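You operate a simulated robot arm through the tools that you are given. There is no shell and no other tool. Be economical: measure what you need, move in short steps, check, and stop when the job is done.

The job below is to be done with a simulated robot arm. You get a single attempt, and the scene is never put back.

Task
Plug in light box T27, light it on High and lay the green roundel from T24 in its ring.
Fine: use a socket that shows On, plug in before you switch on; other roundels, switches and dials stay.

Only the result counts: the job must be done as asked and must still hold three seconds after the hand-in. Knocking over, shifting, dropping, spilling or breaking anything else fails it.

Robot
A 6-joint arm with a two-finger gripper, hanging from a carriage that runs on a gantry, over the field with the corners [-2.09, 1.123], [-2.091, -0.257], [0.009, -0.258], [0.01, 1.122] (x, y) and turns from -6.353 to 5.655 rad about z. Base frame: it is fixed where the carriage stands at the start and does not move with it; the origin is on the floor, on the carriage's upright axis, x ahead of it, y to its left, z up; the surface under the hand at the start is at about z = 0.892. Lengths are in m, angles in rad, forces in N, time in s.
With the tool pointing down near the work surface it reaches from about 0.1 to 0.52 m from the robot's upright axis, wherever it stands. Its first joint turns from -2.897 to 2.897 rad. Places, roughly: clamp knob [0.5, 0.2, 0.9]; easel knob [0.7, 0.3, 0.9]; green dial [-0.2, -0.6, 0.9]; green switch [-0.2, -0.7, 0.9]; light box [0.4, -0.1, 0.9]; purple dial [0.7, -0.6, 0.9]; purple switch [0.7, -0.7, 0.9]; ring at T27 [0.4, -0.1, 0.9]; socket [0.7, -0.1, 0.9]; strip switch [0.7, -0.3, 0.9]; teal dial [0.1, -0.1, 0.9]; teal switch [0.1, 0, 0.9]; white dial [0.5, -0.1, 0.9]; white switch [0.5, 0, 0.9]. Payload 2.45 kg.
The tool frame sits at the grasp point between the pads (the TCP): z along the fingers, y along the line on which they close. The tips reach 0.026 m beyond it. The gripper opens to 0.096 m. The gripper's body begins 0.069 m behind the TCP.
Orientation is that of the tool frame in the base frame, as a unit quaternion [w, x, y, z]. With the fingers straight down and closing along the base's y, the tool's x points along the base's -x, its y along +y and its z along -z.

Tools
- The arm moves only by the tool send_rows. Its argument "rows" is a list of rows, each an object of numbers (a shift or turn left out is 0, a gripper value left out holds the last): "rx", "ry", "rz": the turn, a rotation vector about the base's x, y, z in rad; "x", "y", "z": the shift along the base's x, y, z in m; "claw": the finger opening in m, from 0 to 0.096. In form: [{"rx": .., "ry": .., "rz": .., "x": .., "y": .., "z": .., "claw": ..}, ...]. A call has 1 to 8 rows; each row shifts and turns the commanded pose from where the row before left it. Each row takes 0.2 s and may step no farther than 0.05 m and 0.15 rad from the row before; otherwise, or with a gripper value out of range, the whole call is refused. A pose out of reach is approached as far as the arm can. The call stops where the force on the tool passes 40 N (or 10 N more than at its start, if that is more) or the arm is blocked; 0.2 s more then pass. The fingers move at their own pace and stop on an object; they squeeze with about 32 N. The grip force told is the motor's: it shows also when the fingers shut on nothing. Time passes only in rows, and 0.2 s behind the last, so rows that do not move let the fingers close. The reply holds the time, the measured pose of the TCP, the force on the tool along the base axes, the opening and the grip force, in the units named above and with some noise, with the torque about the TCP (base axes, N m) and any sound that the robot's microphone picked up.
- Cameras (640 x 400 px; columns grow to the right, rows downward): "scene" is now at [0.244, -0.0331, 1.7755]; the picture's right is [-0.64, -0.77, 0.00], its down [-0.72, 0.59, -0.36] and it looks along [0.28, -0.23, -0.93] (base axes); focal length 250 px, centre (320, 200). "wrist" rides on the gripper at [0.082, 0.003, -0.098] in the tool frame; the picture's right is [-0.04, 1.00, 0.00], its down [-0.73, -0.03, -0.68] and it looks along [-0.68, -0.03, 0.73] (tool axes); focal length 256 px, centre (320, 200). There is no depth. A picture from a camera that has moved, and an enlarged one, comes with that camera's place and axes in the base frame and with its lens.
- grab_frame(camera): a new picture of that camera. No time passes.
- raise_lower(by): slides the trunk up (or, below 0, down) by that many m; the arm and the scene camera ride with it, the base frame stays. It gives what a move gives, with no picture.
- drive_base(legs): drives the robot by 1 to 6 legs, each [ahead, left, turn to the left] in m, m and rad, along the robot's own axes; the way and the turn of a leg run together, so that a leg with both is an arc; at most 1.5 m and 3.142 rad a leg. The arm and the cameras ride along, it lands a little off, and it stops where it bumps. It keeps to its track: a leg is cut to what the track allows. It gives what a move gives.
- pan_tilt(pan, tilt): turns the head with the scene camera to pan (to the left, within 2.705 rad either way) and tilt (down, from -0.506 to 1.204), counted from straight ahead of the robot. It gives what a move gives.
- inspect(camera, box): a new picture of the part [left, top, right, bottom] of that camera's present view, enlarged. No time passes.
- sign_off(): hands the job in; it is judged then, once.

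Go step by step. Nothing tells you exact positions but the pictures and the camera data: compare them with the known pose of the tool, close in by small moves and look again before you grip or let go. The budget is 120 turns and 78 pictures, counting those below and the enlarged ones. Unless the task says otherwise, let go and move clear before handing in, and close with one line.

The tools are called after "Call:" as name(argument=value, ...) on one line, values as JSON. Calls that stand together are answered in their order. send_rows: Moves the arm, as the interface text tells. Its arguments: {"type":"object","properties":{"rows":{"type":"array"}},"required":["rows"]} The other tools are called the same way: raise_lower (by) slides the trunk up or down; drive_base (legs) drives the base; pan_tilt (pan, tilt) turns the head that bears the scene camera; grab_frame (camera) takes a picture; inspect (camera, box) takes an enlarged picture of a part of a camera's view; sign_off () hands the job in.

At the start:

```text
clock: 0.0
tcp_pos: [0.4375, -0.2965, 1.1683]
tool_rot: [0.0, 0.001, 1.0, 0.0]
force: [-0.7, 0.2, 0.0]
moment: [0.0, 0.01, 0.0]
grip_width: 0.0961
grip_force: 0.0
trunk travel left (down, up): [-0.516, 0.086]
robot x, y, heading: [-0.0016, 0.001, 0.001]
head pan, tilt: [-0.691, 1.201]
```

scene: 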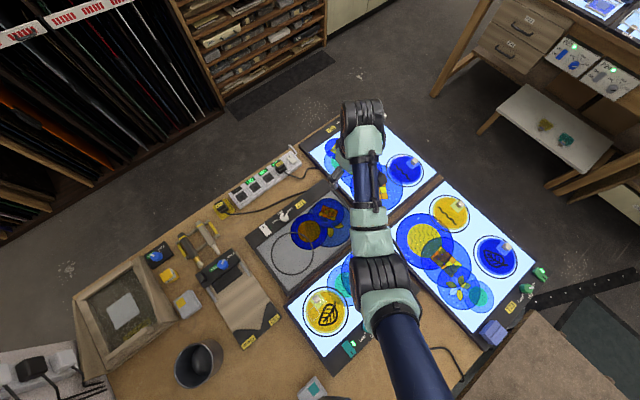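
wrist: 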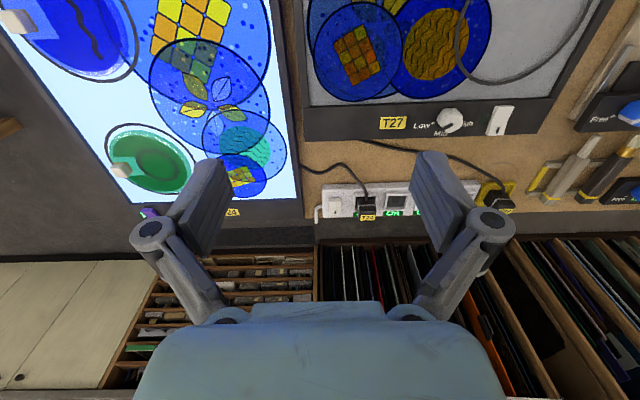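

I see the dark box T27 with its dial and switch, the socket strip, and a lit box with a green roundel. I'll look closer at each.

Call:
inspect(camera="wrist", box=[300, 80, 540, 230])

Call:
inspect(camera="wrist", box=[80, 100, 320, 250])

Call:
inspect(camera="scene", box=[200, 130, 360, 230])

Call:
inspect(camera="scene", box=[280, 110, 560, 285])

```text
2.67 times, centred on (420, 155) of wrist
camera zoom: at [0.3548, -0.2934, 1.267], right [0.04, 1.0, 0.0], down [0.73, -0.03, 0.68], along [0.68, -0.03, -0.73], focal length 683 px, centre (53, 320)
```

zoom: 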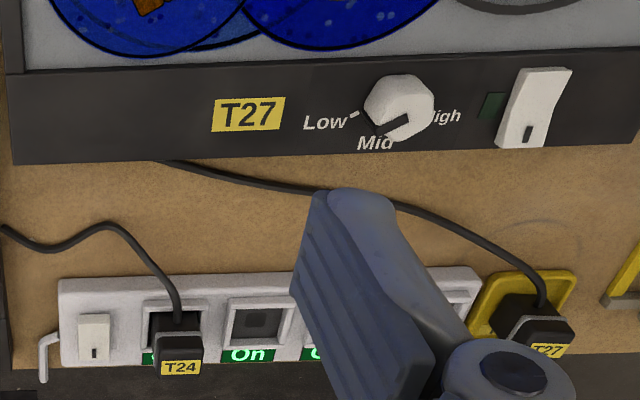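

```text
2.67 times, centred on (200, 175) of wrist
camera zoom: at [0.3548, -0.2934, 1.267], right [0.04, 1.0, 0.0], down [0.73, -0.03, 0.68], along [0.68, -0.03, -0.73], focal length 683 px, centre (640, 267)
```

zoom: 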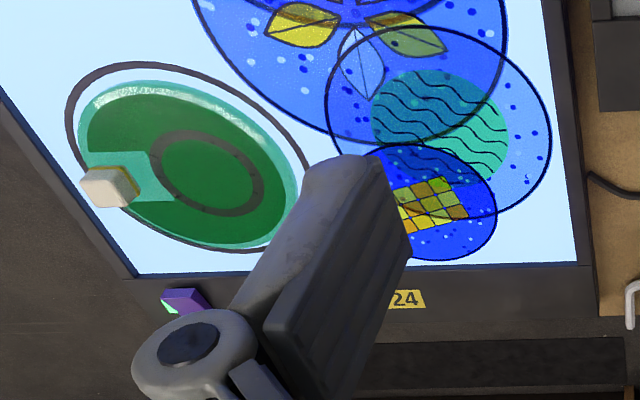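

```text
4.00 times, centred on (280, 180) of scene
camera zoom: at [0.244, -0.0331, 1.7755], right [-0.64, -0.77, 0.0], down [-0.72, 0.59, -0.36], along [0.28, -0.23, -0.93], focal length 999 px, centre (480, 280)
```

zoom: 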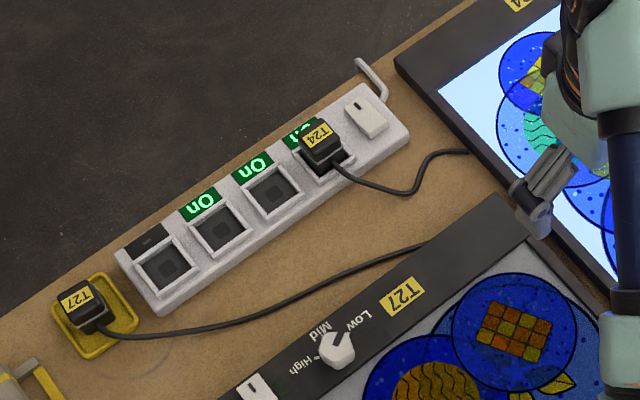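

```text
2.29 times, centred on (420, 198) of scene
camera zoom: at [0.244, -0.0331, 1.7755], right [-0.64, -0.77, 0.0], down [-0.72, 0.59, -0.36], along [0.28, -0.23, -0.93], focal length 571 px, centre (91, 206)
```

zoom: 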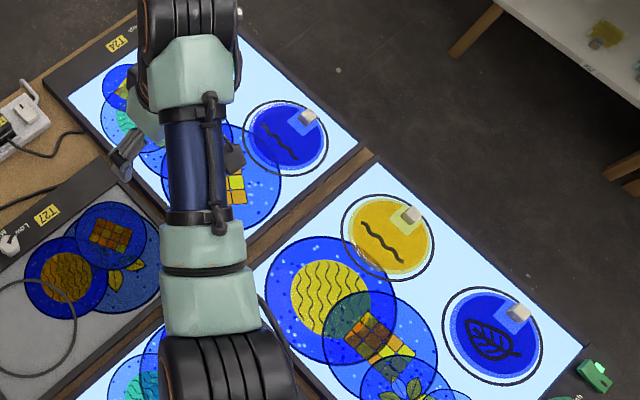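

The green roundel has a small handle block at its rim; T27's plug is parked in a yellow holder beside the strip, and two free sockets show On. I'll test how far the carriage goes toward the strip.

Call:
drive_base(legs=[[0.25, 0.0, 0.0]])

```text
clock: 1.9
tcp_pos: [0.4438, -0.3008, 1.169]
tool_rot: [0.0, 0.004, 1.0, 0.0]
force: [0.6, 0.8, -0.3]
moment: [0.0, -0.02, 0.0]
grip_width: 0.0963
grip_force: 0.0
trunk travel left (down, up): [-0.516, 0.086]
robot x, y, heading: [0.0067, 0.0004, -0.007]
head pan, tilt: [-0.691, 1.201]
cut short: leg 1
```

The carriage is at its limit, so I'll swing the arm over toward the plug and see how far out it reaches.

Call:
send_rows(rows=[{"y": 0.046}, {"y": 0.046}, {"y": 0.046}, {"y": 0.046}, {"y": 0.046}, {"y": 0.046, "x": 0.01}, {"y": 0.046, "x": 0.01}, {"x": 0.045}])

Call:
send_rows(rows=[{"x": 0.045}, {"x": 0.045}, {"x": 0.045}, {"x": 0.045}])

```text
clock: 3.7
tcp_pos: [0.535, 0.0083, 1.1234]
tool_rot: [-0.002, 0.004, 1.0, 0.0]
force: [-1.1, 0.2, -0.9]
moment: [0.01, -0.05, 0.01]
grip_width: 0.0961
grip_force: 0.0
out of reach, approached as far as the arm can: row 1, 2, 3, 4, 5
trunk travel left (down, up): [-0.516, 0.086]
robot x, y, heading: [0.0088, -0.0046, -0.011]
head pan, tilt: [-0.691, 1.201]
```

```text
clock: 4.7
tcp_pos: [0.639, 0.0085, 1.1358]
tool_rot: [0.0, 0.003, 1.0, 0.001]
force: [0.5, 0.5, -0.8]
moment: [0.01, -0.01, -0.01]
grip_width: 0.0958
grip_force: 0.1
out of reach, approached as far as the arm can: row 3, 4
trunk travel left (down, up): [-0.516, 0.086]
robot x, y, heading: [0.0087, 0.0002, -0.006]
head pan, tilt: [-0.691, 1.201]
```

It reaches about 0.64 at this trunk height. I'll look at the arm's posture to see whether lowering the trunk gives more reach.

Call:
pan_tilt(pan=0.0, tilt=1.0)

Call:
grab_frame(camera="scene")

Call:
grab_frame(camera="wrist")

```text
clock: 5.7
tcp_pos: [0.639, 0.0088, 1.1369]
tool_rot: [0.0, 0.004, 1.0, 0.0]
force: [-0.7, -0.3, -0.4]
moment: [-0.01, 0.0, -0.02]
grip_width: 0.0961
grip_force: 0.0
trunk travel left (down, up): [-0.516, 0.086]
robot x, y, heading: [0.0073, 0.0003, -0.011]
head pan, tilt: [0.0, 1.0]
```

```text
71 pictures are left
camera scene: at [0.2798, -0.0001, 1.7881], right [-0.01, -1.0, 0.0], down [-0.84, 0.01, -0.54], along [0.54, 0.0, -0.84], focal length 250 px, centre (320, 200)
```

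scene: 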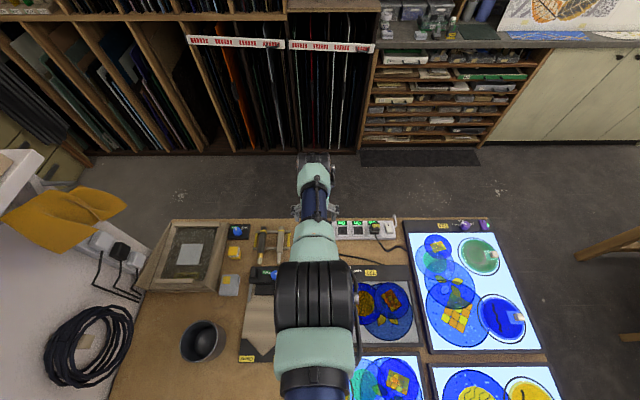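

```text
70 pictures are left
camera wrist: at [0.5575, 0.0126, 1.236], right [0.05, 1.0, 0.0], down [0.73, -0.03, 0.68], along [0.68, -0.03, -0.73], focal length 256 px, centre (320, 200)
```

wrist: 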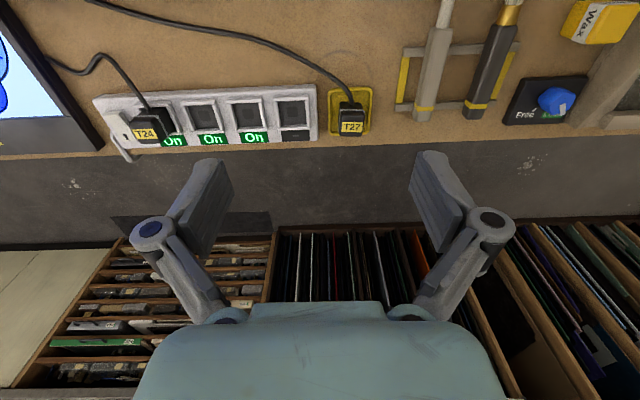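

The plug is at about (0.704, 0.045), and the On sockets lie between it and T24's plug. I'll lower the trunk a little and test reach again.

Call:
raise_lower(by=-0.1)

Call:
send_rows(rows=[{"x": 0.03, "y": 0.015}, {"x": 0.03, "y": 0.015}, {"z": 0.02}])

```text
clock: 7.0
tcp_pos: [0.639, 0.0079, 1.038]
tool_rot: [0.001, 0.004, 1.0, 0.0]
force: [0.1, 0.9, 0.2]
moment: [-0.03, -0.01, 0.01]
grip_width: 0.0958
grip_force: 0.0
trunk travel left (down, up): [-0.416, 0.186]
robot x, y, heading: [0.0076, -0.0018, -0.01]
head pan, tilt: [0.0, 1.0]
```

```text
clock: 7.8
tcp_pos: [0.6419, 0.0259, 1.069]
tool_rot: [0.001, 0.003, 1.0, 0.001]
force: [0.7, 0.0, 0.0]
moment: [0.01, 0.04, 0.0]
grip_width: 0.096
grip_force: 0.1
out of reach, approached as far as the arm can: row 1, 2
trunk travel left (down, up): [-0.416, 0.186]
robot x, y, heading: [0.0092, -0.0001, -0.004]
head pan, tilt: [0.0, 1.0]
```

Let me raise the arm relative to the trunk and probe the outward reach.

Call:
send_rows(rows=[{"z": 0.05}, {"z": 0.05}, {"z": 0.05}, {"x": 0.03}, {"x": 0.03}])

```text
clock: 9.1
tcp_pos: [0.671, 0.0234, 1.2142]
tool_rot: [0.0, 0.004, 1.0, 0.001]
force: [-0.2, 0.2, 0.2]
moment: [-0.01, 0.01, -0.03]
grip_width: 0.0961
grip_force: 0.0
out of reach, approached as far as the arm can: row 4, 5
trunk travel left (down, up): [-0.416, 0.186]
robot x, y, heading: [0.0091, -0.0008, -0.008]
head pan, tilt: [0.0, 1.0]
```

The reach tops out near x=0.68 with a vertical tool, so I'll lower the trunk and tilt the tool outward about its closing axis. Then I'll look at the plug closely.

Call:
send_rows(rows=[{"x": -0.04, "ry": -0.13}, {"x": -0.03, "ry": -0.12}, {}])

Call:
raise_lower(by=-0.13)

Call:
grab_frame(camera="wrist")

```text
clock: 9.8
tcp_pos: [0.6108, 0.0269, 1.2066]
tool_rot: [0.124, 0.003, 0.992, 0.001]
force: [-0.7, -0.6, -1.0]
moment: [-0.01, -0.03, 0.01]
grip_width: 0.096
grip_force: 0.1
out of reach, approached as far as the arm can: row 2
trunk travel left (down, up): [-0.416, 0.186]
robot x, y, heading: [0.009, -0.0013, -0.004]
head pan, tilt: [0.0, 1.0]
```

```text
clock: 11.4
tcp_pos: [0.6111, 0.0267, 1.0779]
tool_rot: [0.125, 0.003, 0.992, 0.001]
force: [-1.2, 0.2, 0.5]
moment: [0.0, -0.03, 0.0]
grip_width: 0.0962
grip_force: 0.1
trunk travel left (down, up): [-0.286, 0.316]
robot x, y, heading: [0.012, 0.0019, -0.0]
head pan, tilt: [0.0, 1.0]
```

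```text
69 pictures are left
camera wrist: at [0.5084, 0.0301, 1.1525], right [0.05, 1.0, 0.01], down [0.54, -0.03, 0.84], along [0.84, -0.03, -0.54], focal length 256 px, centre (320, 200)
```

wrist: 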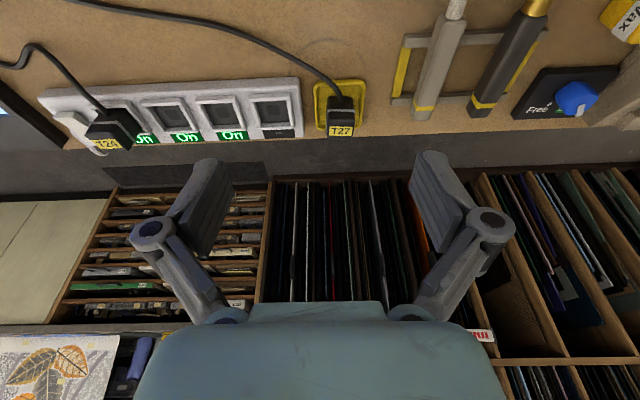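

The tilted view works. I'll enlarge the plug and socket area.

Call:
inspect(camera="wrist", box=[180, 60, 380, 160])

Call:
inspect(camera="wrist", box=[30, 60, 230, 170])

Call:
inspect(camera="scene", box=[300, 200, 420, 275])

```text
3.20 times, centred on (280, 110) of wrist
camera zoom: at [0.5084, 0.0301, 1.1525], right [0.05, 1.0, 0.01], down [0.54, -0.03, 0.84], along [0.84, -0.03, -0.54], focal length 819 px, centre (448, 488)
```

zoom: 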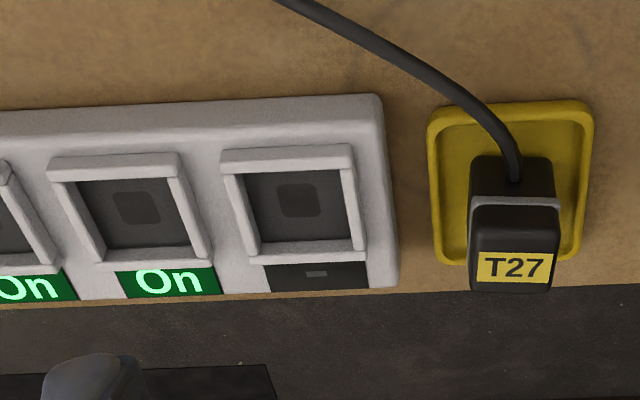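

```text
3.20 times, centred on (130, 115) of wrist
camera zoom: at [0.5084, 0.0301, 1.1525], right [0.05, 1.0, 0.01], down [0.54, -0.03, 0.84], along [0.84, -0.03, -0.54], focal length 819 px, centre (928, 472)
```

zoom: 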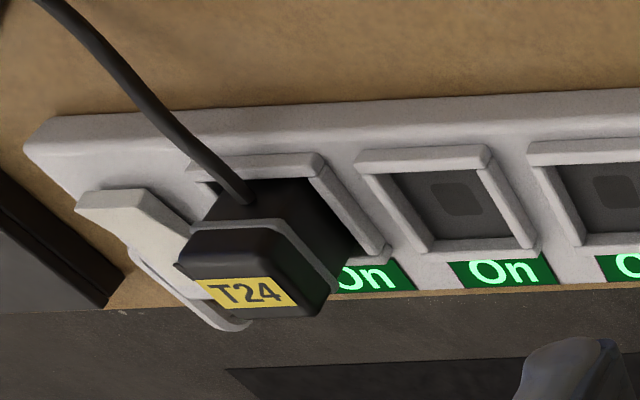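

```text
5.33 times, centred on (360, 238) of scene
camera zoom: at [0.2799, -0.0001, 1.5582], right [-0.01, -1.0, 0.0], down [-0.84, 0.01, -0.54], along [0.54, 0.0, -0.84], focal length 1332 px, centre (107, 0)
```

zoom: 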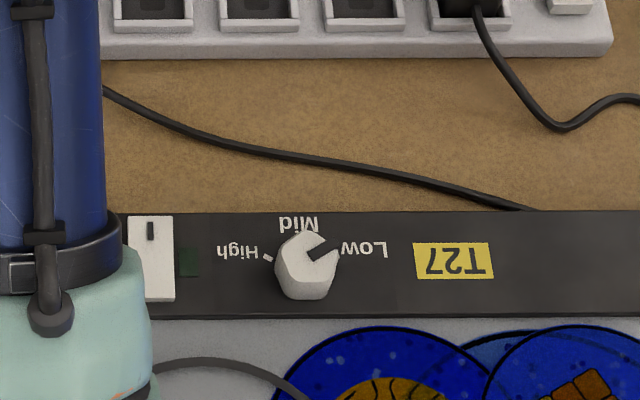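

The strip is aligned with y; plug T27 stands at about (0.70, 0.047), about 0.036 wide. I'll narrow the fingers and move above it.

Call:
send_rows(rows=[{"x": 0.03, "y": 0.01, "z": -0.02, "claw": 0.06}, {"x": 0.03, "y": 0.01, "z": -0.02}, {"x": 0.02, "z": -0.03}, {}])

Call:
grab_frame(camera="wrist")

```text
clock: 12.4
tcp_pos: [0.6915, 0.045, 1.0071]
tool_rot: [0.125, 0.003, 0.992, 0.001]
force: [-1.4, -0.1, 0.8]
moment: [0.02, 0.0, -0.02]
grip_width: 0.0601
grip_force: 0.0
trunk travel left (down, up): [-0.286, 0.316]
robot x, y, heading: [0.0119, -0.0025, -0.002]
head pan, tilt: [0.0, 1.0]
```

```text
65 pictures are left
camera wrist: at [0.5884, 0.0486, 1.0817], right [0.05, 1.0, 0.01], down [0.54, -0.03, 0.84], along [0.84, -0.03, -0.54], focal length 256 px, centre (320, 200)
```

wrist: 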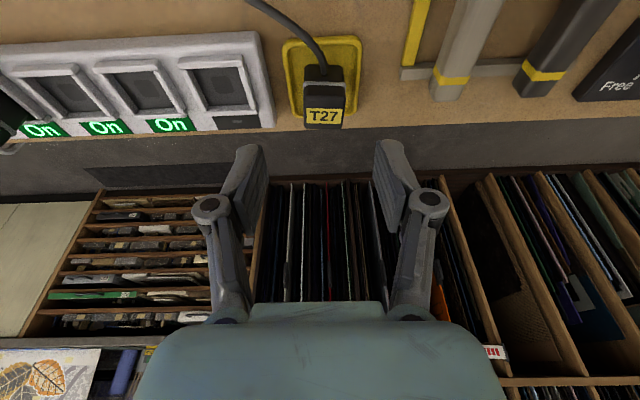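

The label sits at about z=0.93, and the fingers are lined up in y. I'll descend around the plug.

Call:
send_rows(rows=[{"x": 0.005, "y": 0.002, "z": -0.025}, {"x": 0.003, "z": -0.025}, {"z": -0.015}, {}])

Call:
grab_frame(camera="wrist")

```text
clock: 13.4
tcp_pos: [0.6997, 0.0466, 0.9428]
tool_rot: [0.125, 0.004, 0.992, 0.001]
force: [-0.3, 0.3, 1.1]
moment: [0.03, -0.01, -0.03]
grip_width: 0.0598
grip_force: 0.1
trunk travel left (down, up): [-0.286, 0.316]
robot x, y, heading: [0.0108, -0.0007, -0.004]
head pan, tilt: [0.0, 1.0]
```

```text
64 pictures are left
camera wrist: at [0.5957, 0.0509, 1.018], right [0.05, 1.0, 0.01], down [0.54, -0.03, 0.84], along [0.84, -0.03, -0.54], focal length 256 px, centre (320, 200)
```

wrist: 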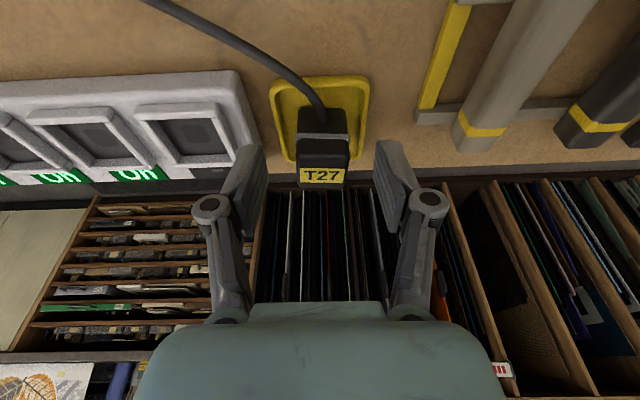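

The plug is centred between the fingers. I'll go 6 mm lower and close.

Call:
send_rows(rows=[{"z": -0.008, "x": 0.001, "y": 0.001}, {"claw": 0.03}, {"claw": 0.02}, {"claw": 0.02}, {"claw": 0.02}])

Call:
grab_frame(camera="wrist")

```text
clock: 14.6
tcp_pos: [0.699, 0.0486, 0.9342]
tool_rot: [0.125, 0.003, 0.992, 0.0]
force: [0.7, -0.4, 0.4]
moment: [-0.01, -0.03, 0.02]
grip_width: 0.0318
grip_force: 31.5
trunk travel left (down, up): [-0.286, 0.316]
robot x, y, heading: [0.0097, 0.0005, -0.008]
head pan, tilt: [0.0, 1.0]
```

```text
63 pictures are left
camera wrist: at [0.5952, 0.0527, 1.0095], right [0.05, 1.0, 0.01], down [0.54, -0.03, 0.84], along [0.84, -0.03, -0.54], focal length 256 px, centre (320, 200)
```

wrist: 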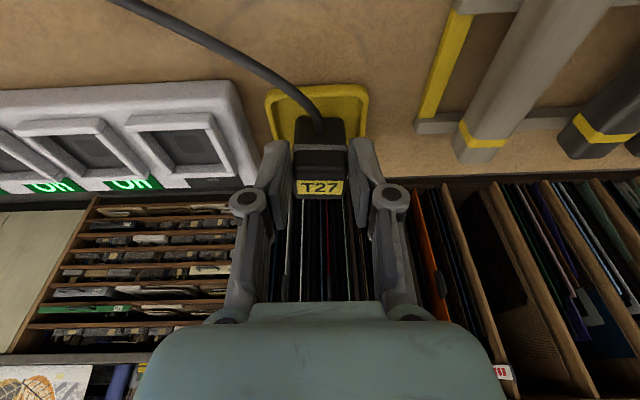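

The plug is gripped (0.032 wide). I'll lift it straight up.

Call:
send_rows(rows=[{"z": 0.03}, {"z": 0.03}, {"z": 0.02}, {}])

Call:
grab_frame(camera="wrist")

Call:
grab_frame(camera="scene")

```text
clock: 15.6
tcp_pos: [0.712, 0.0498, 1.0121]
tool_rot: [0.123, 0.003, 0.992, -0.001]
force: [0.0, 0.5, -0.5]
moment: [0.03, 0.07, 0.0]
grip_width: 0.0319
grip_force: 32.3
out of reach, approached as far as the arm can: row 1, 2
trunk travel left (down, up): [-0.286, 0.316]
robot x, y, heading: [0.0076, 0.0001, -0.007]
head pan, tilt: [0.0, 1.0]
```

```text
62 pictures are left
camera wrist: at [0.6093, 0.0537, 1.0889], right [0.05, 1.0, 0.01], down [0.54, -0.03, 0.84], along [0.84, -0.03, -0.55], focal length 256 px, centre (320, 200)
```

wrist: 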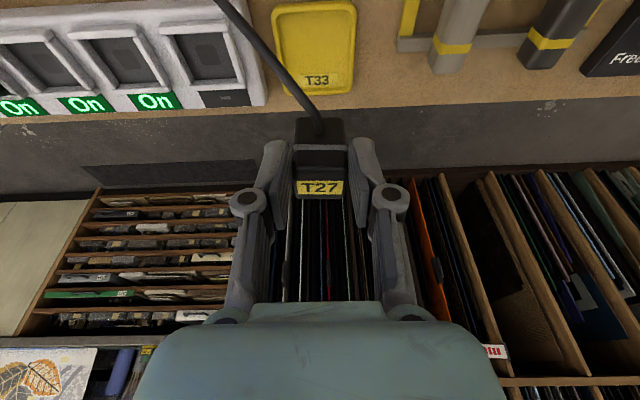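

```text
61 pictures are left
camera scene: at [0.2798, -0.0001, 1.5581], right [-0.01, -1.0, 0.0], down [-0.84, 0.01, -0.54], along [0.54, 0.0, -0.84], focal length 250 px, centre (320, 200)
```

scene: 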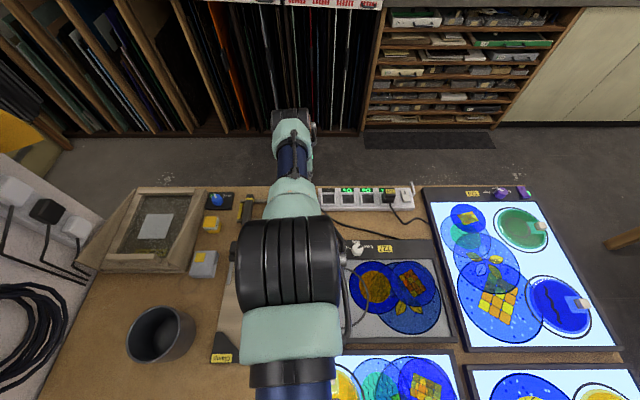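

The plug is free. Now I'll enlarge the sockets to fix the position of the nearest one showing On.

Call:
inspect(camera="wrist", box=[0, 0, 280, 175])

Call:
inspect(camera="scene", box=[300, 160, 420, 235])

```text
2.29 times, centred on (140, 88) of wrist
camera zoom: at [0.6093, 0.0537, 1.0889], right [0.05, 1.0, 0.01], down [0.54, -0.03, 0.84], along [0.84, -0.03, -0.55], focal length 585 px, centre (731, 457)
```

zoom: 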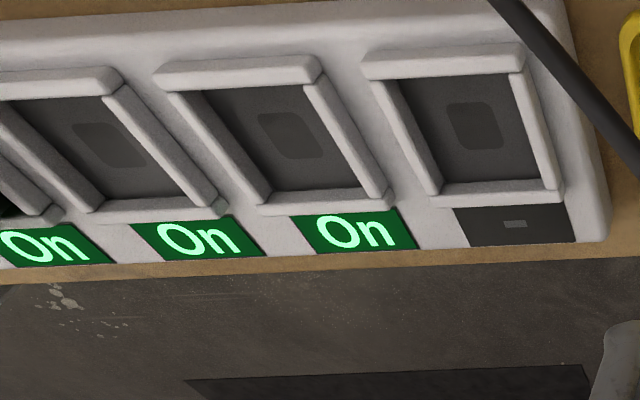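

```text
5.33 times, centred on (360, 198) of scene
camera zoom: at [0.2798, -0.0001, 1.5581], right [-0.01, -1.0, 0.0], down [-0.84, 0.01, -0.54], along [0.54, 0.0, -0.84], focal length 1332 px, centre (107, 213)
```

zoom: 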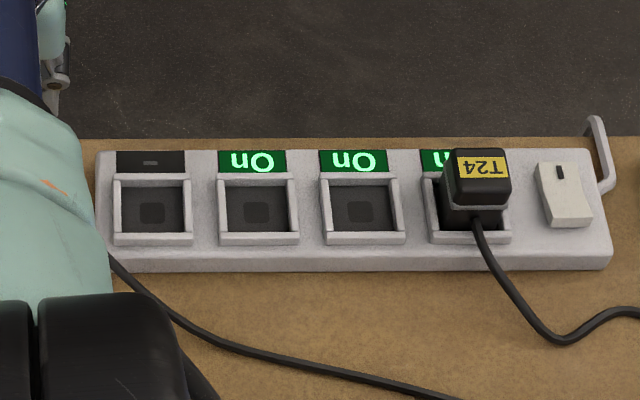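

The nearest On socket is at about (0.697, -0.085), rim about z=0.912. I'll carry the plug over it, staying high.

Call:
send_rows(rows=[{"y": -0.045, "x": -0.004}, {"y": -0.045, "x": -0.004}, {"y": -0.045, "x": -0.004, "z": -0.015}, {}])

Call:
grab_frame(camera="wrist")

Call:
inspect(camera="scene", box=[300, 160, 420, 235])

```text
clock: 16.6
tcp_pos: [0.7081, -0.0848, 0.998]
tool_rot: [0.126, 0.003, 0.992, 0.0]
force: [0.6, -0.4, -0.8]
moment: [-0.02, -0.01, -0.01]
grip_width: 0.0315
grip_force: 31.9
out of reach, approached as far as the arm can: row 1, 2
trunk travel left (down, up): [-0.286, 0.316]
robot x, y, heading: [0.0108, -0.0012, -0.007]
head pan, tilt: [0.0, 1.0]
```

```text
58 pictures are left
camera wrist: at [0.6059, -0.0804, 1.0736], right [0.05, 1.0, 0.01], down [0.54, -0.03, 0.84], along [0.84, -0.03, -0.54], focal length 256 px, centre (320, 200)
```

wrist: 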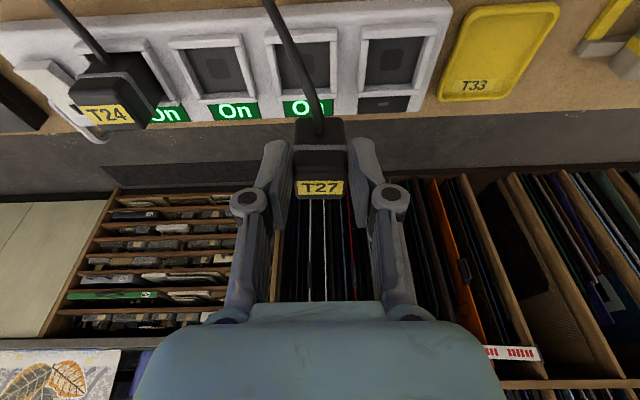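

```text
5.33 times, centred on (360, 198) of scene
camera zoom: at [0.2797, -0.0001, 1.5581], right [-0.01, -1.0, 0.0], down [-0.84, 0.01, -0.54], along [0.54, 0.0, -0.84], focal length 1332 px, centre (107, 213)
```

zoom: 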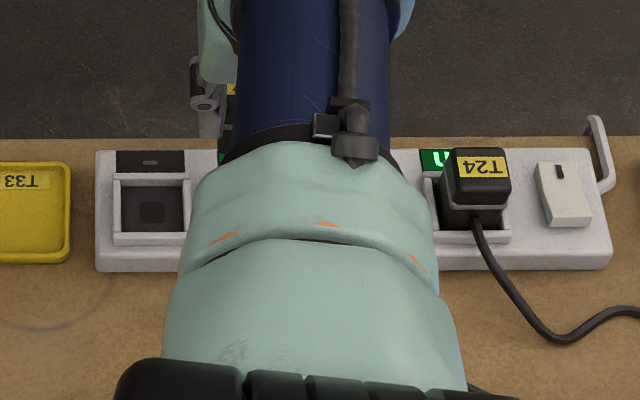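

Plug T27 is over the target socket region; I'll enlarge for fine alignment.

Call:
inspect(camera="wrist", box=[160, 0, 460, 210])

```text
1.90 times, centred on (310, 105) of wrist
camera zoom: at [0.6059, -0.0804, 1.0736], right [0.05, 1.0, 0.01], down [0.54, -0.03, 0.84], along [0.84, -0.03, -0.54], focal length 488 px, centre (339, 381)
```

zoom: 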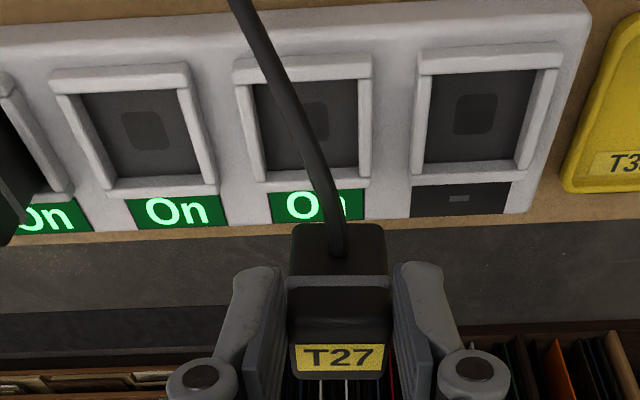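

By the near-centre view the socket centre is nearer y=-0.093, x about 0.697. I'll shift and lower to just above the rim, then look again.

Call:
send_rows(rows=[{"y": -0.0075, "x": -0.012, "z": -0.01}, {"z": -0.02}, {}])

Call:
inspect(camera="wrist", box=[160, 0, 460, 210])

```text
clock: 17.4
tcp_pos: [0.7027, -0.0935, 0.9654]
tool_rot: [0.126, 0.003, 0.992, 0.0]
force: [0.1, 0.0, -1.1]
moment: [0.0, 0.02, 0.0]
grip_width: 0.0317
grip_force: 31.5
out of reach, approached as far as the arm can: row 1
trunk travel left (down, up): [-0.286, 0.316]
robot x, y, heading: [0.0086, 0.0009, -0.008]
head pan, tilt: [0.0, 1.0]
```

```text
1.90 times, centred on (310, 105) of wrist
camera zoom: at [0.5986, -0.088, 1.0403], right [0.05, 1.0, 0.01], down [0.54, -0.03, 0.84], along [0.84, -0.03, -0.54], focal length 488 px, centre (339, 381)
```

zoom: 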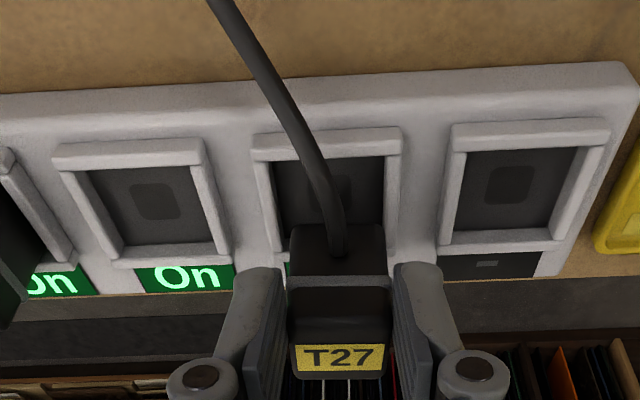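

The y alignment is right; x should go back about 8 mm. I'll correct and lower slightly.

Call:
send_rows(rows=[{"x": -0.0085}, {"z": -0.005}, {}])

Call:
inspect(camera="wrist", box=[220, 40, 420, 180])

```text
clock: 18.2
tcp_pos: [0.6998, -0.0938, 0.9607]
tool_rot: [0.127, 0.004, 0.992, 0.0]
force: [-5.8, -0.5, 20.9]
moment: [0.02, -0.15, -0.03]
grip_width: 0.0312
grip_force: 32.7
out of reach, approached as far as the arm can: row 1
trunk travel left (down, up): [-0.286, 0.316]
robot x, y, heading: [0.0094, -0.0045, -0.007]
head pan, tilt: [0.0, 1.0]
```

```text
2.86 times, centred on (320, 110) of wrist
camera zoom: at [0.5959, -0.0898, 1.036], right [0.05, 1.0, 0.01], down [0.54, -0.03, 0.84], along [0.84, -0.03, -0.54], focal length 731 px, centre (320, 457)
```

zoom: 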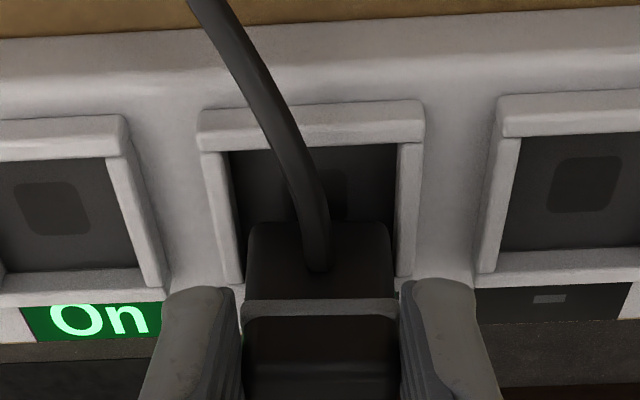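

The plug touched the far rim (rim is about z=0.924), so it needs to go back about 13 mm in x. I'll lift slightly and shift.

Call:
send_rows(rows=[{"z": 0.008}, {"x": -0.007}, {"x": -0.006}, {}])

Call:
inspect(camera="wrist", box=[220, 40, 420, 180])

```text
clock: 19.2
tcp_pos: [0.6978, -0.0956, 0.9649]
tool_rot: [0.125, 0.003, 0.992, 0.0]
force: [0.1, 0.2, -0.9]
moment: [-0.02, 0.0, -0.02]
grip_width: 0.031
grip_force: 31.8
out of reach, approached as far as the arm can: row 2, 3
trunk travel left (down, up): [-0.286, 0.316]
robot x, y, heading: [0.0063, 0.0016, -0.007]
head pan, tilt: [0.0, 1.0]
```

```text
2.86 times, centred on (320, 110) of wrist
camera zoom: at [0.5949, -0.0913, 1.0405], right [0.05, 1.0, 0.01], down [0.54, -0.03, 0.84], along [0.84, -0.03, -0.54], focal length 731 px, centre (320, 457)
```

zoom: 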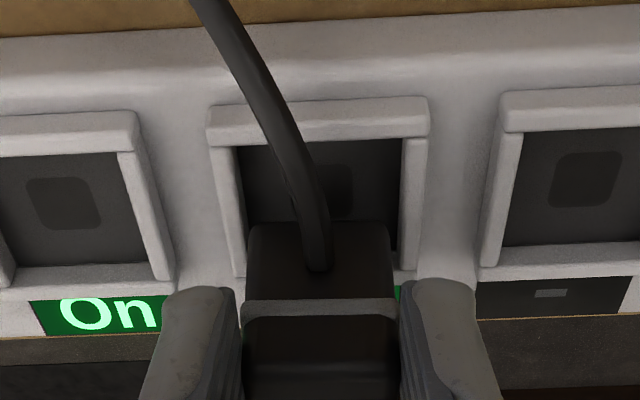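

The arm is almost fully stretched here, so x corrections don't take. I'll raise the plug and lower the trunk by the same amount to get a better reach.

Call:
send_rows(rows=[{"z": 0.04}, {"z": 0.04}, {"z": 0.04}, {"z": 0.03}, {}])

Call:
raise_lower(by=-0.12)

```text
clock: 20.4
tcp_pos: [0.7167, -0.1003, 1.1096]
tool_rot: [0.125, 0.002, 0.992, 0.0]
force: [0.6, -1.1, -0.5]
moment: [-0.03, -0.02, 0.03]
grip_width: 0.0309
grip_force: 32.3
out of reach, approached as far as the arm can: row 1, 2, 3
trunk travel left (down, up): [-0.286, 0.316]
robot x, y, heading: [0.0082, 0.0002, -0.009]
head pan, tilt: [0.0, 1.0]
```

```text
clock: 21.9
tcp_pos: [0.7153, -0.0992, 0.9902]
tool_rot: [0.124, 0.003, 0.992, 0.0]
force: [0.1, -1.0, -0.9]
moment: [-0.02, 0.02, 0.01]
grip_width: 0.031
grip_force: 31.8
trunk travel left (down, up): [-0.166, 0.436]
robot x, y, heading: [0.0072, 0.0011, -0.005]
head pan, tilt: [0.0, 1.0]
```

Now I'll bring x to 0.686 and y back to -0.094 at this height.

Call:
send_rows(rows=[{"x": -0.02, "y": 0.003}, {"x": -0.01, "y": 0.002}, {}])

```text
clock: 22.7
tcp_pos: [0.7157, -0.1011, 0.9892]
tool_rot: [0.124, 0.003, 0.992, 0.001]
force: [-0.6, 0.5, -1.9]
moment: [-0.01, 0.0, 0.0]
grip_width: 0.031
grip_force: 32.0
out of reach, approached as far as the arm can: row 1, 2
trunk travel left (down, up): [-0.166, 0.436]
robot x, y, heading: [0.0087, -0.0016, -0.008]
head pan, tilt: [0.0, 1.0]
```

The arm looks stuck at a straight elbow. I'll make a bigger inward move to break out of it.

Call:
send_rows(rows=[{"x": -0.045, "z": 0.01}, {"x": -0.04}, {}])

```text
clock: 23.5
tcp_pos: [0.7152, -0.1064, 0.9953]
tool_rot: [0.123, 0.003, 0.992, 0.001]
force: [-0.8, 0.4, -0.9]
moment: [-0.02, -0.01, 0.0]
grip_width: 0.0311
grip_force: 32.2
out of reach, approached as far as the arm can: row 1, 2
trunk travel left (down, up): [-0.166, 0.436]
robot x, y, heading: [0.0127, -0.0014, -0.008]
head pan, tilt: [0.0, 1.0]
```

Still stuck; I'll combine the inward move with a small tilt, which bends the elbow.

Call:
send_rows(rows=[{"x": -0.03, "ry": -0.12}, {"x": -0.02}, {}])

```text
clock: 24.3
tcp_pos: [0.738, -0.117, 0.9952]
tool_rot: [0.183, 0.002, 0.983, 0.001]
force: [0.1, 0.1, 0.2]
moment: [-0.02, 0.01, 0.0]
grip_width: 0.031
grip_force: 32.2
out of reach, approached as far as the arm can: row 1, 2
trunk travel left (down, up): [-0.166, 0.436]
robot x, y, heading: [0.0101, -0.0046, -0.002]
head pan, tilt: [0.0, 1.0]
```

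The tilt took but the arm stayed stretched. I'll test pure vertical and sideways moves to understand the limit.

Call:
send_rows(rows=[{"y": 0.03}, {}])

Call:
send_rows(rows=[{"z": 0.04}, {}])

Call:
grab_frame(camera="scene")

```text
clock: 24.9
tcp_pos: [0.7417, -0.089, 0.9935]
tool_rot: [0.183, 0.003, 0.983, 0.0]
force: [0.3, 0.5, -0.3]
moment: [-0.02, 0.01, 0.0]
grip_width: 0.0312
grip_force: 32.2
out of reach, approached as far as the arm can: row 1
trunk travel left (down, up): [-0.166, 0.436]
robot x, y, heading: [0.0078, -0.0027, -0.006]
head pan, tilt: [0.0, 1.0]
```

```text
clock: 25.5
tcp_pos: [0.7433, -0.0896, 1.0332]
tool_rot: [0.184, 0.003, 0.983, 0.001]
force: [-0.4, 0.6, -1.2]
moment: [-0.02, 0.02, 0.0]
grip_width: 0.0312
grip_force: 32.3
trunk travel left (down, up): [-0.166, 0.436]
robot x, y, heading: [0.0103, 0.0005, -0.005]
head pan, tilt: [0.0, 1.0]
```

```text
52 pictures are left
camera scene: at [0.2799, -0.0001, 1.4381], right [-0.01, -1.0, 0.0], down [-0.84, 0.01, -0.54], along [0.54, 0.0, -0.84], focal length 250 px, centre (320, 200)
```

scene: 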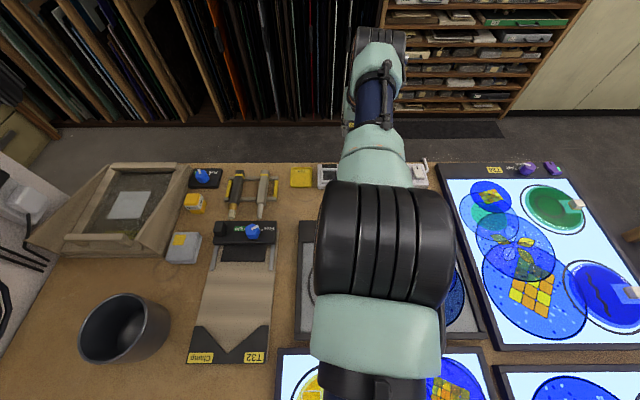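

Sideways and vertical moves work; only the radial direction is stuck. I'll test which side the limit is on with a small outward move.

Call:
send_rows(rows=[{"x": 0.02}, {}])

```text
clock: 26.1
tcp_pos: [0.744, -0.0903, 1.0331]
tool_rot: [0.184, 0.003, 0.983, 0.001]
force: [0.5, -0.3, -0.6]
moment: [0.03, 0.0, 0.02]
grip_width: 0.0313
grip_force: 32.3
out of reach, approached as far as the arm can: row 1
trunk travel left (down, up): [-0.166, 0.436]
robot x, y, heading: [0.0087, -0.0047, -0.006]
head pan, tilt: [0.0, 1.0]
```

Both directions are stuck at full stretch. I'll try a large inward step combined with tilting back toward vertical.

Call:
send_rows(rows=[{"x": -0.045, "z": 0.02, "ry": 0.12}, {"x": -0.049}, {"x": -0.03}])

```text
clock: 26.9
tcp_pos: [0.7125, -0.0977, 1.0606]
tool_rot: [0.124, 0.004, 0.992, -0.001]
force: [0.8, -0.7, -0.8]
moment: [0.05, 0.02, -0.01]
grip_width: 0.0313
grip_force: 32.0
out of reach, approached as far as the arm can: row 1, 2, 3
trunk travel left (down, up): [-0.166, 0.436]
robot x, y, heading: [0.0084, 0.0032, -0.008]
head pan, tilt: [0.0, 1.0]
```

I'll recreate the earlier configuration that escaped: raise the trunk, lower the arm, make the tool vertical, then pull in with tilt.

Call:
raise_lower(by=0.12)

Call:
send_rows(rows=[{"z": -0.04, "ry": 0.12, "x": -0.02}, {"z": -0.04, "ry": 0.12, "x": -0.02}, {"x": -0.045, "ry": -0.13}, {"x": -0.045, "ry": -0.12}, {}])

```text
clock: 28.4
tcp_pos: [0.7138, -0.0973, 1.1806]
tool_rot: [0.123, 0.004, 0.992, 0.001]
force: [0.1, 0.0, -1.7]
moment: [-0.01, 0.01, 0.0]
grip_width: 0.031
grip_force: 31.8
trunk travel left (down, up): [-0.286, 0.316]
robot x, y, heading: [0.0106, 0.0001, -0.012]
head pan, tilt: [0.0, 1.0]
```

```text
clock: 29.6
tcp_pos: [0.6033, -0.1015, 1.0787]
tool_rot: [0.128, 0.003, 0.992, 0.001]
force: [-0.4, 0.4, -1.3]
moment: [-0.01, -0.01, 0.0]
grip_width: 0.0312
grip_force: 32.0
out of reach, approached as far as the arm can: row 2, 3, 4
trunk travel left (down, up): [-0.286, 0.316]
robot x, y, heading: [0.0102, 0.0025, -0.009]
head pan, tilt: [0.0, 1.0]
```

It escaped. I'll raise the arm a bit, lower the trunk to regain margin, and move out to x=0.687 without overreaching.

Call:
send_rows(rows=[{"z": 0.04}, {}])

Call:
raise_lower(by=-0.12)

Call:
send_rows(rows=[{"x": 0.04, "y": 0.003}, {"x": 0.042, "y": 0.004}, {}])

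```text
clock: 30.2
tcp_pos: [0.623, -0.106, 1.1091]
tool_rot: [0.129, 0.003, 0.992, 0.0]
force: [0.7, -0.4, -0.4]
moment: [0.05, 0.03, -0.03]
grip_width: 0.031
grip_force: 31.7
out of reach, approached as far as the arm can: row 1
trunk travel left (down, up): [-0.286, 0.316]
robot x, y, heading: [0.0085, -0.0033, -0.01]
head pan, tilt: [0.0, 1.0]
```

```text
clock: 31.7
tcp_pos: [0.6232, -0.1074, 0.9887]
tool_rot: [0.129, 0.003, 0.992, 0.0]
force: [0.0, -0.2, -0.7]
moment: [-0.02, 0.02, -0.01]
grip_width: 0.0314
grip_force: 32.3
trunk travel left (down, up): [-0.166, 0.436]
robot x, y, heading: [0.0118, -0.0021, -0.004]
head pan, tilt: [0.0, 1.0]
```

```text
clock: 32.5
tcp_pos: [0.7041, -0.098, 0.9898]
tool_rot: [0.129, 0.003, 0.992, 0.001]
force: [0.6, 0.3, -0.2]
moment: [0.0, -0.01, 0.04]
grip_width: 0.0313
grip_force: 31.4
trunk travel left (down, up): [-0.166, 0.436]
robot x, y, heading: [0.0085, -0.0022, -0.01]
head pan, tilt: [0.0, 1.0]
```

Outward moves are tracked well now. I'll step back to x≈0.687.

Call:
send_rows(rows=[{"x": -0.01, "y": 0.002}, {"x": -0.007, "y": 0.002}, {}])

```text
clock: 33.3
tcp_pos: [0.6871, -0.0944, 0.989]
tool_rot: [0.129, 0.003, 0.992, 0.0]
force: [-0.3, 0.1, -0.1]
moment: [-0.02, -0.02, 0.0]
grip_width: 0.0313
grip_force: 32.0
trunk travel left (down, up): [-0.166, 0.436]
robot x, y, heading: [0.0083, -0.0033, -0.012]
head pan, tilt: [0.0, 1.0]
```

Radial control is back. I'll fix the small tilt error, lower to just above the rim and look.

Call:
send_rows(rows=[{"z": -0.022, "ry": 0.007}, {}])

Call:
inspect(camera="wrist", box=[220, 40, 420, 180])

```text
clock: 33.9
tcp_pos: [0.6872, -0.0924, 0.9681]
tool_rot: [0.125, 0.003, 0.992, 0.0]
force: [-0.1, 0.0, -1.2]
moment: [0.01, -0.03, -0.02]
grip_width: 0.0311
grip_force: 31.9
trunk travel left (down, up): [-0.166, 0.436]
robot x, y, heading: [0.007, -0.0021, -0.001]
head pan, tilt: [0.0, 1.0]
```

```text
2.86 times, centred on (320, 110) of wrist
camera zoom: at [0.5838, -0.0893, 1.0435], right [0.05, 1.0, 0.01], down [0.54, -0.03, 0.84], along [0.84, -0.03, -0.54], focal length 731 px, centre (320, 457)
```

zoom: 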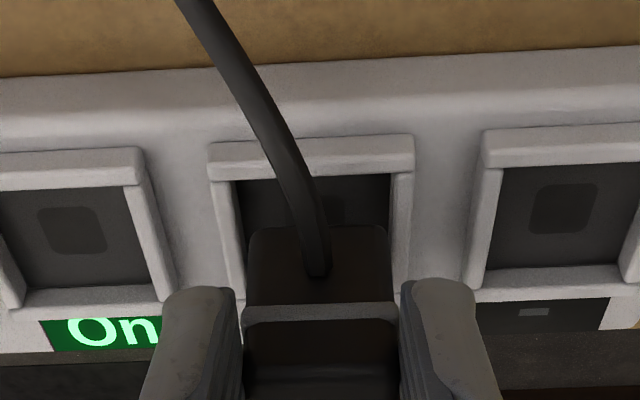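

The y alignment is good; a further 7 mm back in x centres the plug. I'll shift and lower gently.

Call:
send_rows(rows=[{"x": -0.007}, {"z": -0.005}, {"z": -0.004}, {}])

Call:
inspect(camera="wrist", box=[220, 40, 420, 180])

```text
clock: 34.9
tcp_pos: [0.6816, -0.0952, 0.961]
tool_rot: [0.128, 0.004, 0.992, 0.001]
force: [-7.6, 3.3, 23.4]
moment: [0.12, 0.31, 0.03]
grip_width: 0.0312
grip_force: 32.2
trunk travel left (down, up): [-0.166, 0.436]
robot x, y, heading: [0.0087, 0.0009, -0.007]
head pan, tilt: [0.0, 1.0]
```

```text
2.86 times, centred on (320, 110) of wrist
camera zoom: at [0.5781, -0.0906, 1.0361], right [0.05, 1.0, 0.01], down [0.54, -0.03, 0.84], along [0.84, -0.03, -0.54], focal length 731 px, centre (320, 457)
```

zoom: 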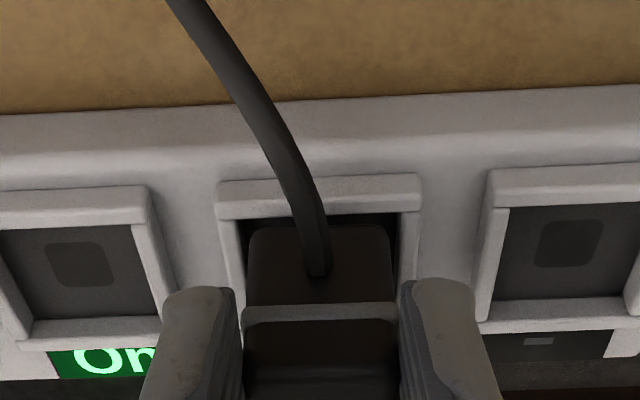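

Contact again at the same height with the plug visually inside the opening. I'll ease up, move 3 mm back and press again to compare.

Call:
send_rows(rows=[{"z": 0.003}, {"x": -0.004, "y": 0.001}, {"z": -0.005}, {"z": -0.003}, {}])

Call:
inspect(camera="wrist", box=[220, 40, 420, 180])

```text
clock: 36.1
tcp_pos: [0.6793, -0.0955, 0.9552]
tool_rot: [0.128, 0.004, 0.992, 0.0]
force: [0.9, -0.1, 28.5]
moment: [0.0, -0.26, -0.03]
grip_width: 0.0309
grip_force: 31.8
trunk travel left (down, up): [-0.166, 0.436]
robot x, y, heading: [0.0097, -0.0029, -0.006]
head pan, tilt: [0.0, 1.0]
```

```text
2.86 times, centred on (320, 110) of wrist
camera zoom: at [0.5756, -0.0905, 1.0301], right [0.05, 1.0, 0.01], down [0.54, -0.03, 0.84], along [0.84, -0.03, -0.54], focal length 731 px, centre (320, 457)
```

zoom: 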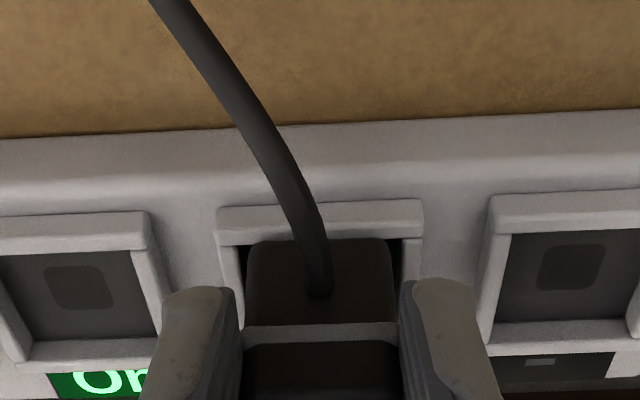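

The plug slid slightly in the grip; I'll compare with how T24's plug sits in its socket.

Call:
inspect(camera="wrist", box=[0, 50, 400, 250])

Call:
inspect(camera="wrist", box=[260, 80, 380, 200])

```text
1.60 times, centred on (200, 150) of wrist
camera zoom: at [0.5756, -0.0905, 1.0301], right [0.05, 1.0, 0.01], down [0.54, -0.03, 0.84], along [0.84, -0.03, -0.54], focal length 410 px, centre (512, 280)
```

zoom: 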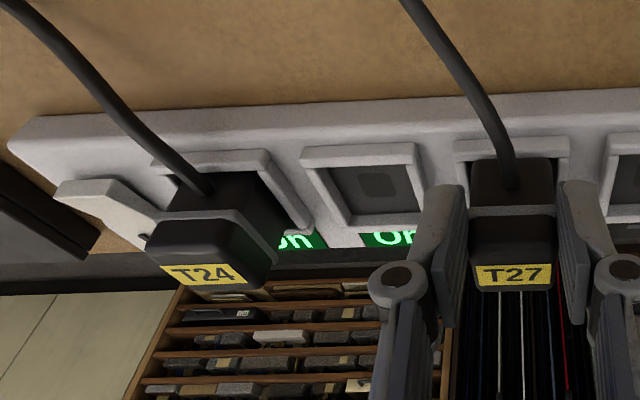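

```text
3.33 times, centred on (320, 140) of wrist
camera zoom: at [0.5756, -0.0905, 1.0301], right [0.05, 1.0, 0.01], down [0.54, -0.03, 0.84], along [0.84, -0.03, -0.54], focal length 853 px, centre (320, 400)
```

zoom: 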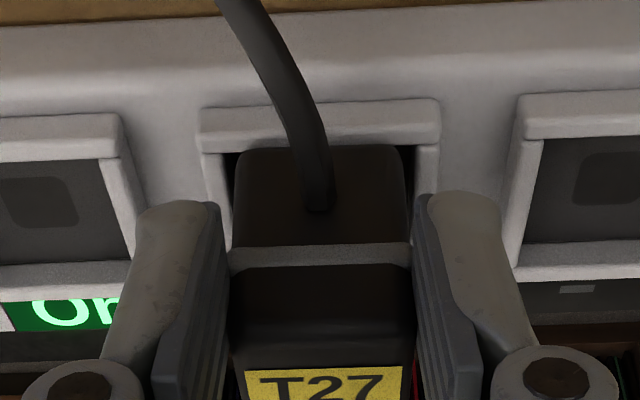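

T24's plug sits about 8 mm deeper, so ours is still on the rim. From both cameras the best x is about 0.682–0.683; I'll ease up, return there and press in small steps.

Call:
send_rows(rows=[{"z": 0.006}, {"x": 0.003, "z": 0.001}, {}])

Call:
inspect(camera="wrist", box=[250, 70, 390, 170])

```text
clock: 36.9
tcp_pos: [0.6777, -0.094, 0.9584]
tool_rot: [0.125, 0.003, 0.992, 0.0]
force: [-0.1, -0.3, -0.5]
moment: [-0.03, 0.07, 0.02]
grip_width: 0.0311
grip_force: 32.2
trunk travel left (down, up): [-0.166, 0.436]
robot x, y, heading: [0.0092, -0.0021, -0.009]
head pan, tilt: [0.0, 1.0]
```

```text
4.00 times, centred on (320, 120) of wrist
camera zoom: at [0.5748, -0.0906, 1.0343], right [0.05, 1.0, 0.01], down [0.54, -0.04, 0.84], along [0.84, -0.03, -0.54], focal length 1024 px, centre (320, 520)
```

zoom: 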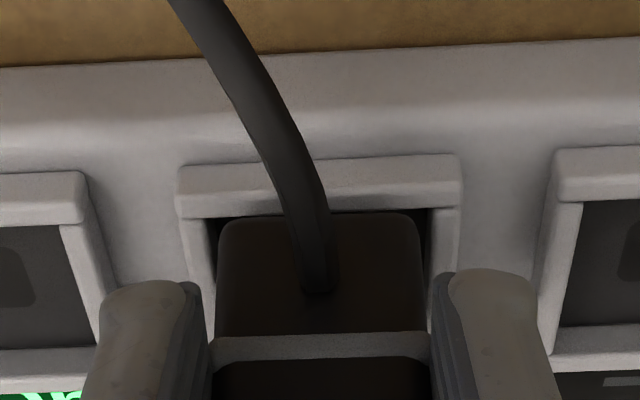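

The plug is centred in y but its near face overlaps the near rim; I'll move 4 mm outward and press in steps.

Call:
send_rows(rows=[{"x": 0.004}, {"z": -0.003}, {"z": -0.003}, {"z": -0.003}, {}])

Call:
inspect(camera="wrist", box=[250, 70, 390, 170])

```text
clock: 38.1
tcp_pos: [0.6829, -0.0956, 0.9503]
tool_rot: [0.126, 0.004, 0.992, 0.001]
force: [6.0, -1.4, -1.1]
moment: [-0.01, -0.32, 0.09]
grip_width: 0.0308
grip_force: 32.1
trunk travel left (down, up): [-0.166, 0.436]
robot x, y, heading: [0.0119, 0.0001, -0.007]
head pan, tilt: [0.0, 1.0]
```

```text
4.00 times, centred on (320, 120) of wrist
camera zoom: at [0.5799, -0.0905, 1.0267], right [0.05, 1.0, 0.01], down [0.54, -0.03, 0.84], along [0.84, -0.03, -0.54], focal length 1024 px, centre (320, 520)
```

zoom: 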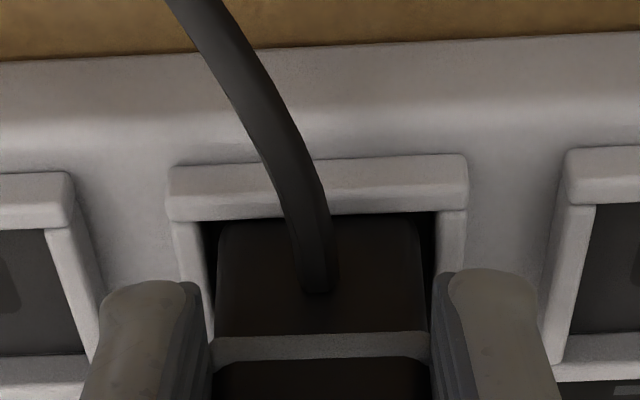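

It dropped in (no vertical force, light contact with the near wall). I'll nudge outward 1 mm and continue down.

Call:
send_rows(rows=[{"x": 0.0015}, {"z": -0.002}, {"z": -0.002}, {"z": -0.002}, {}])

Call:
inspect(camera="wrist", box=[0, 50, 400, 250])

```text
clock: 39.3
tcp_pos: [0.6867, -0.0958, 0.9479]
tool_rot: [0.128, 0.003, 0.992, 0.0]
force: [-7.0, 0.3, 22.4]
moment: [0.01, -0.5, 0.0]
grip_width: 0.0311
grip_force: 31.9
trunk travel left (down, up): [-0.166, 0.436]
robot x, y, heading: [0.0089, -0.0017, -0.004]
head pan, tilt: [0.0, 1.0]
```

```text
1.60 times, centred on (200, 150) of wrist
camera zoom: at [0.5818, -0.0909, 1.0221], right [0.05, 1.0, 0.01], down [0.54, -0.03, 0.84], along [0.84, -0.03, -0.54], focal length 410 px, centre (512, 280)
```

zoom: 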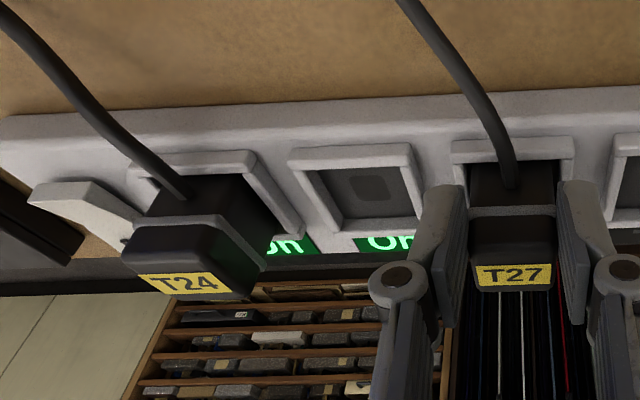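

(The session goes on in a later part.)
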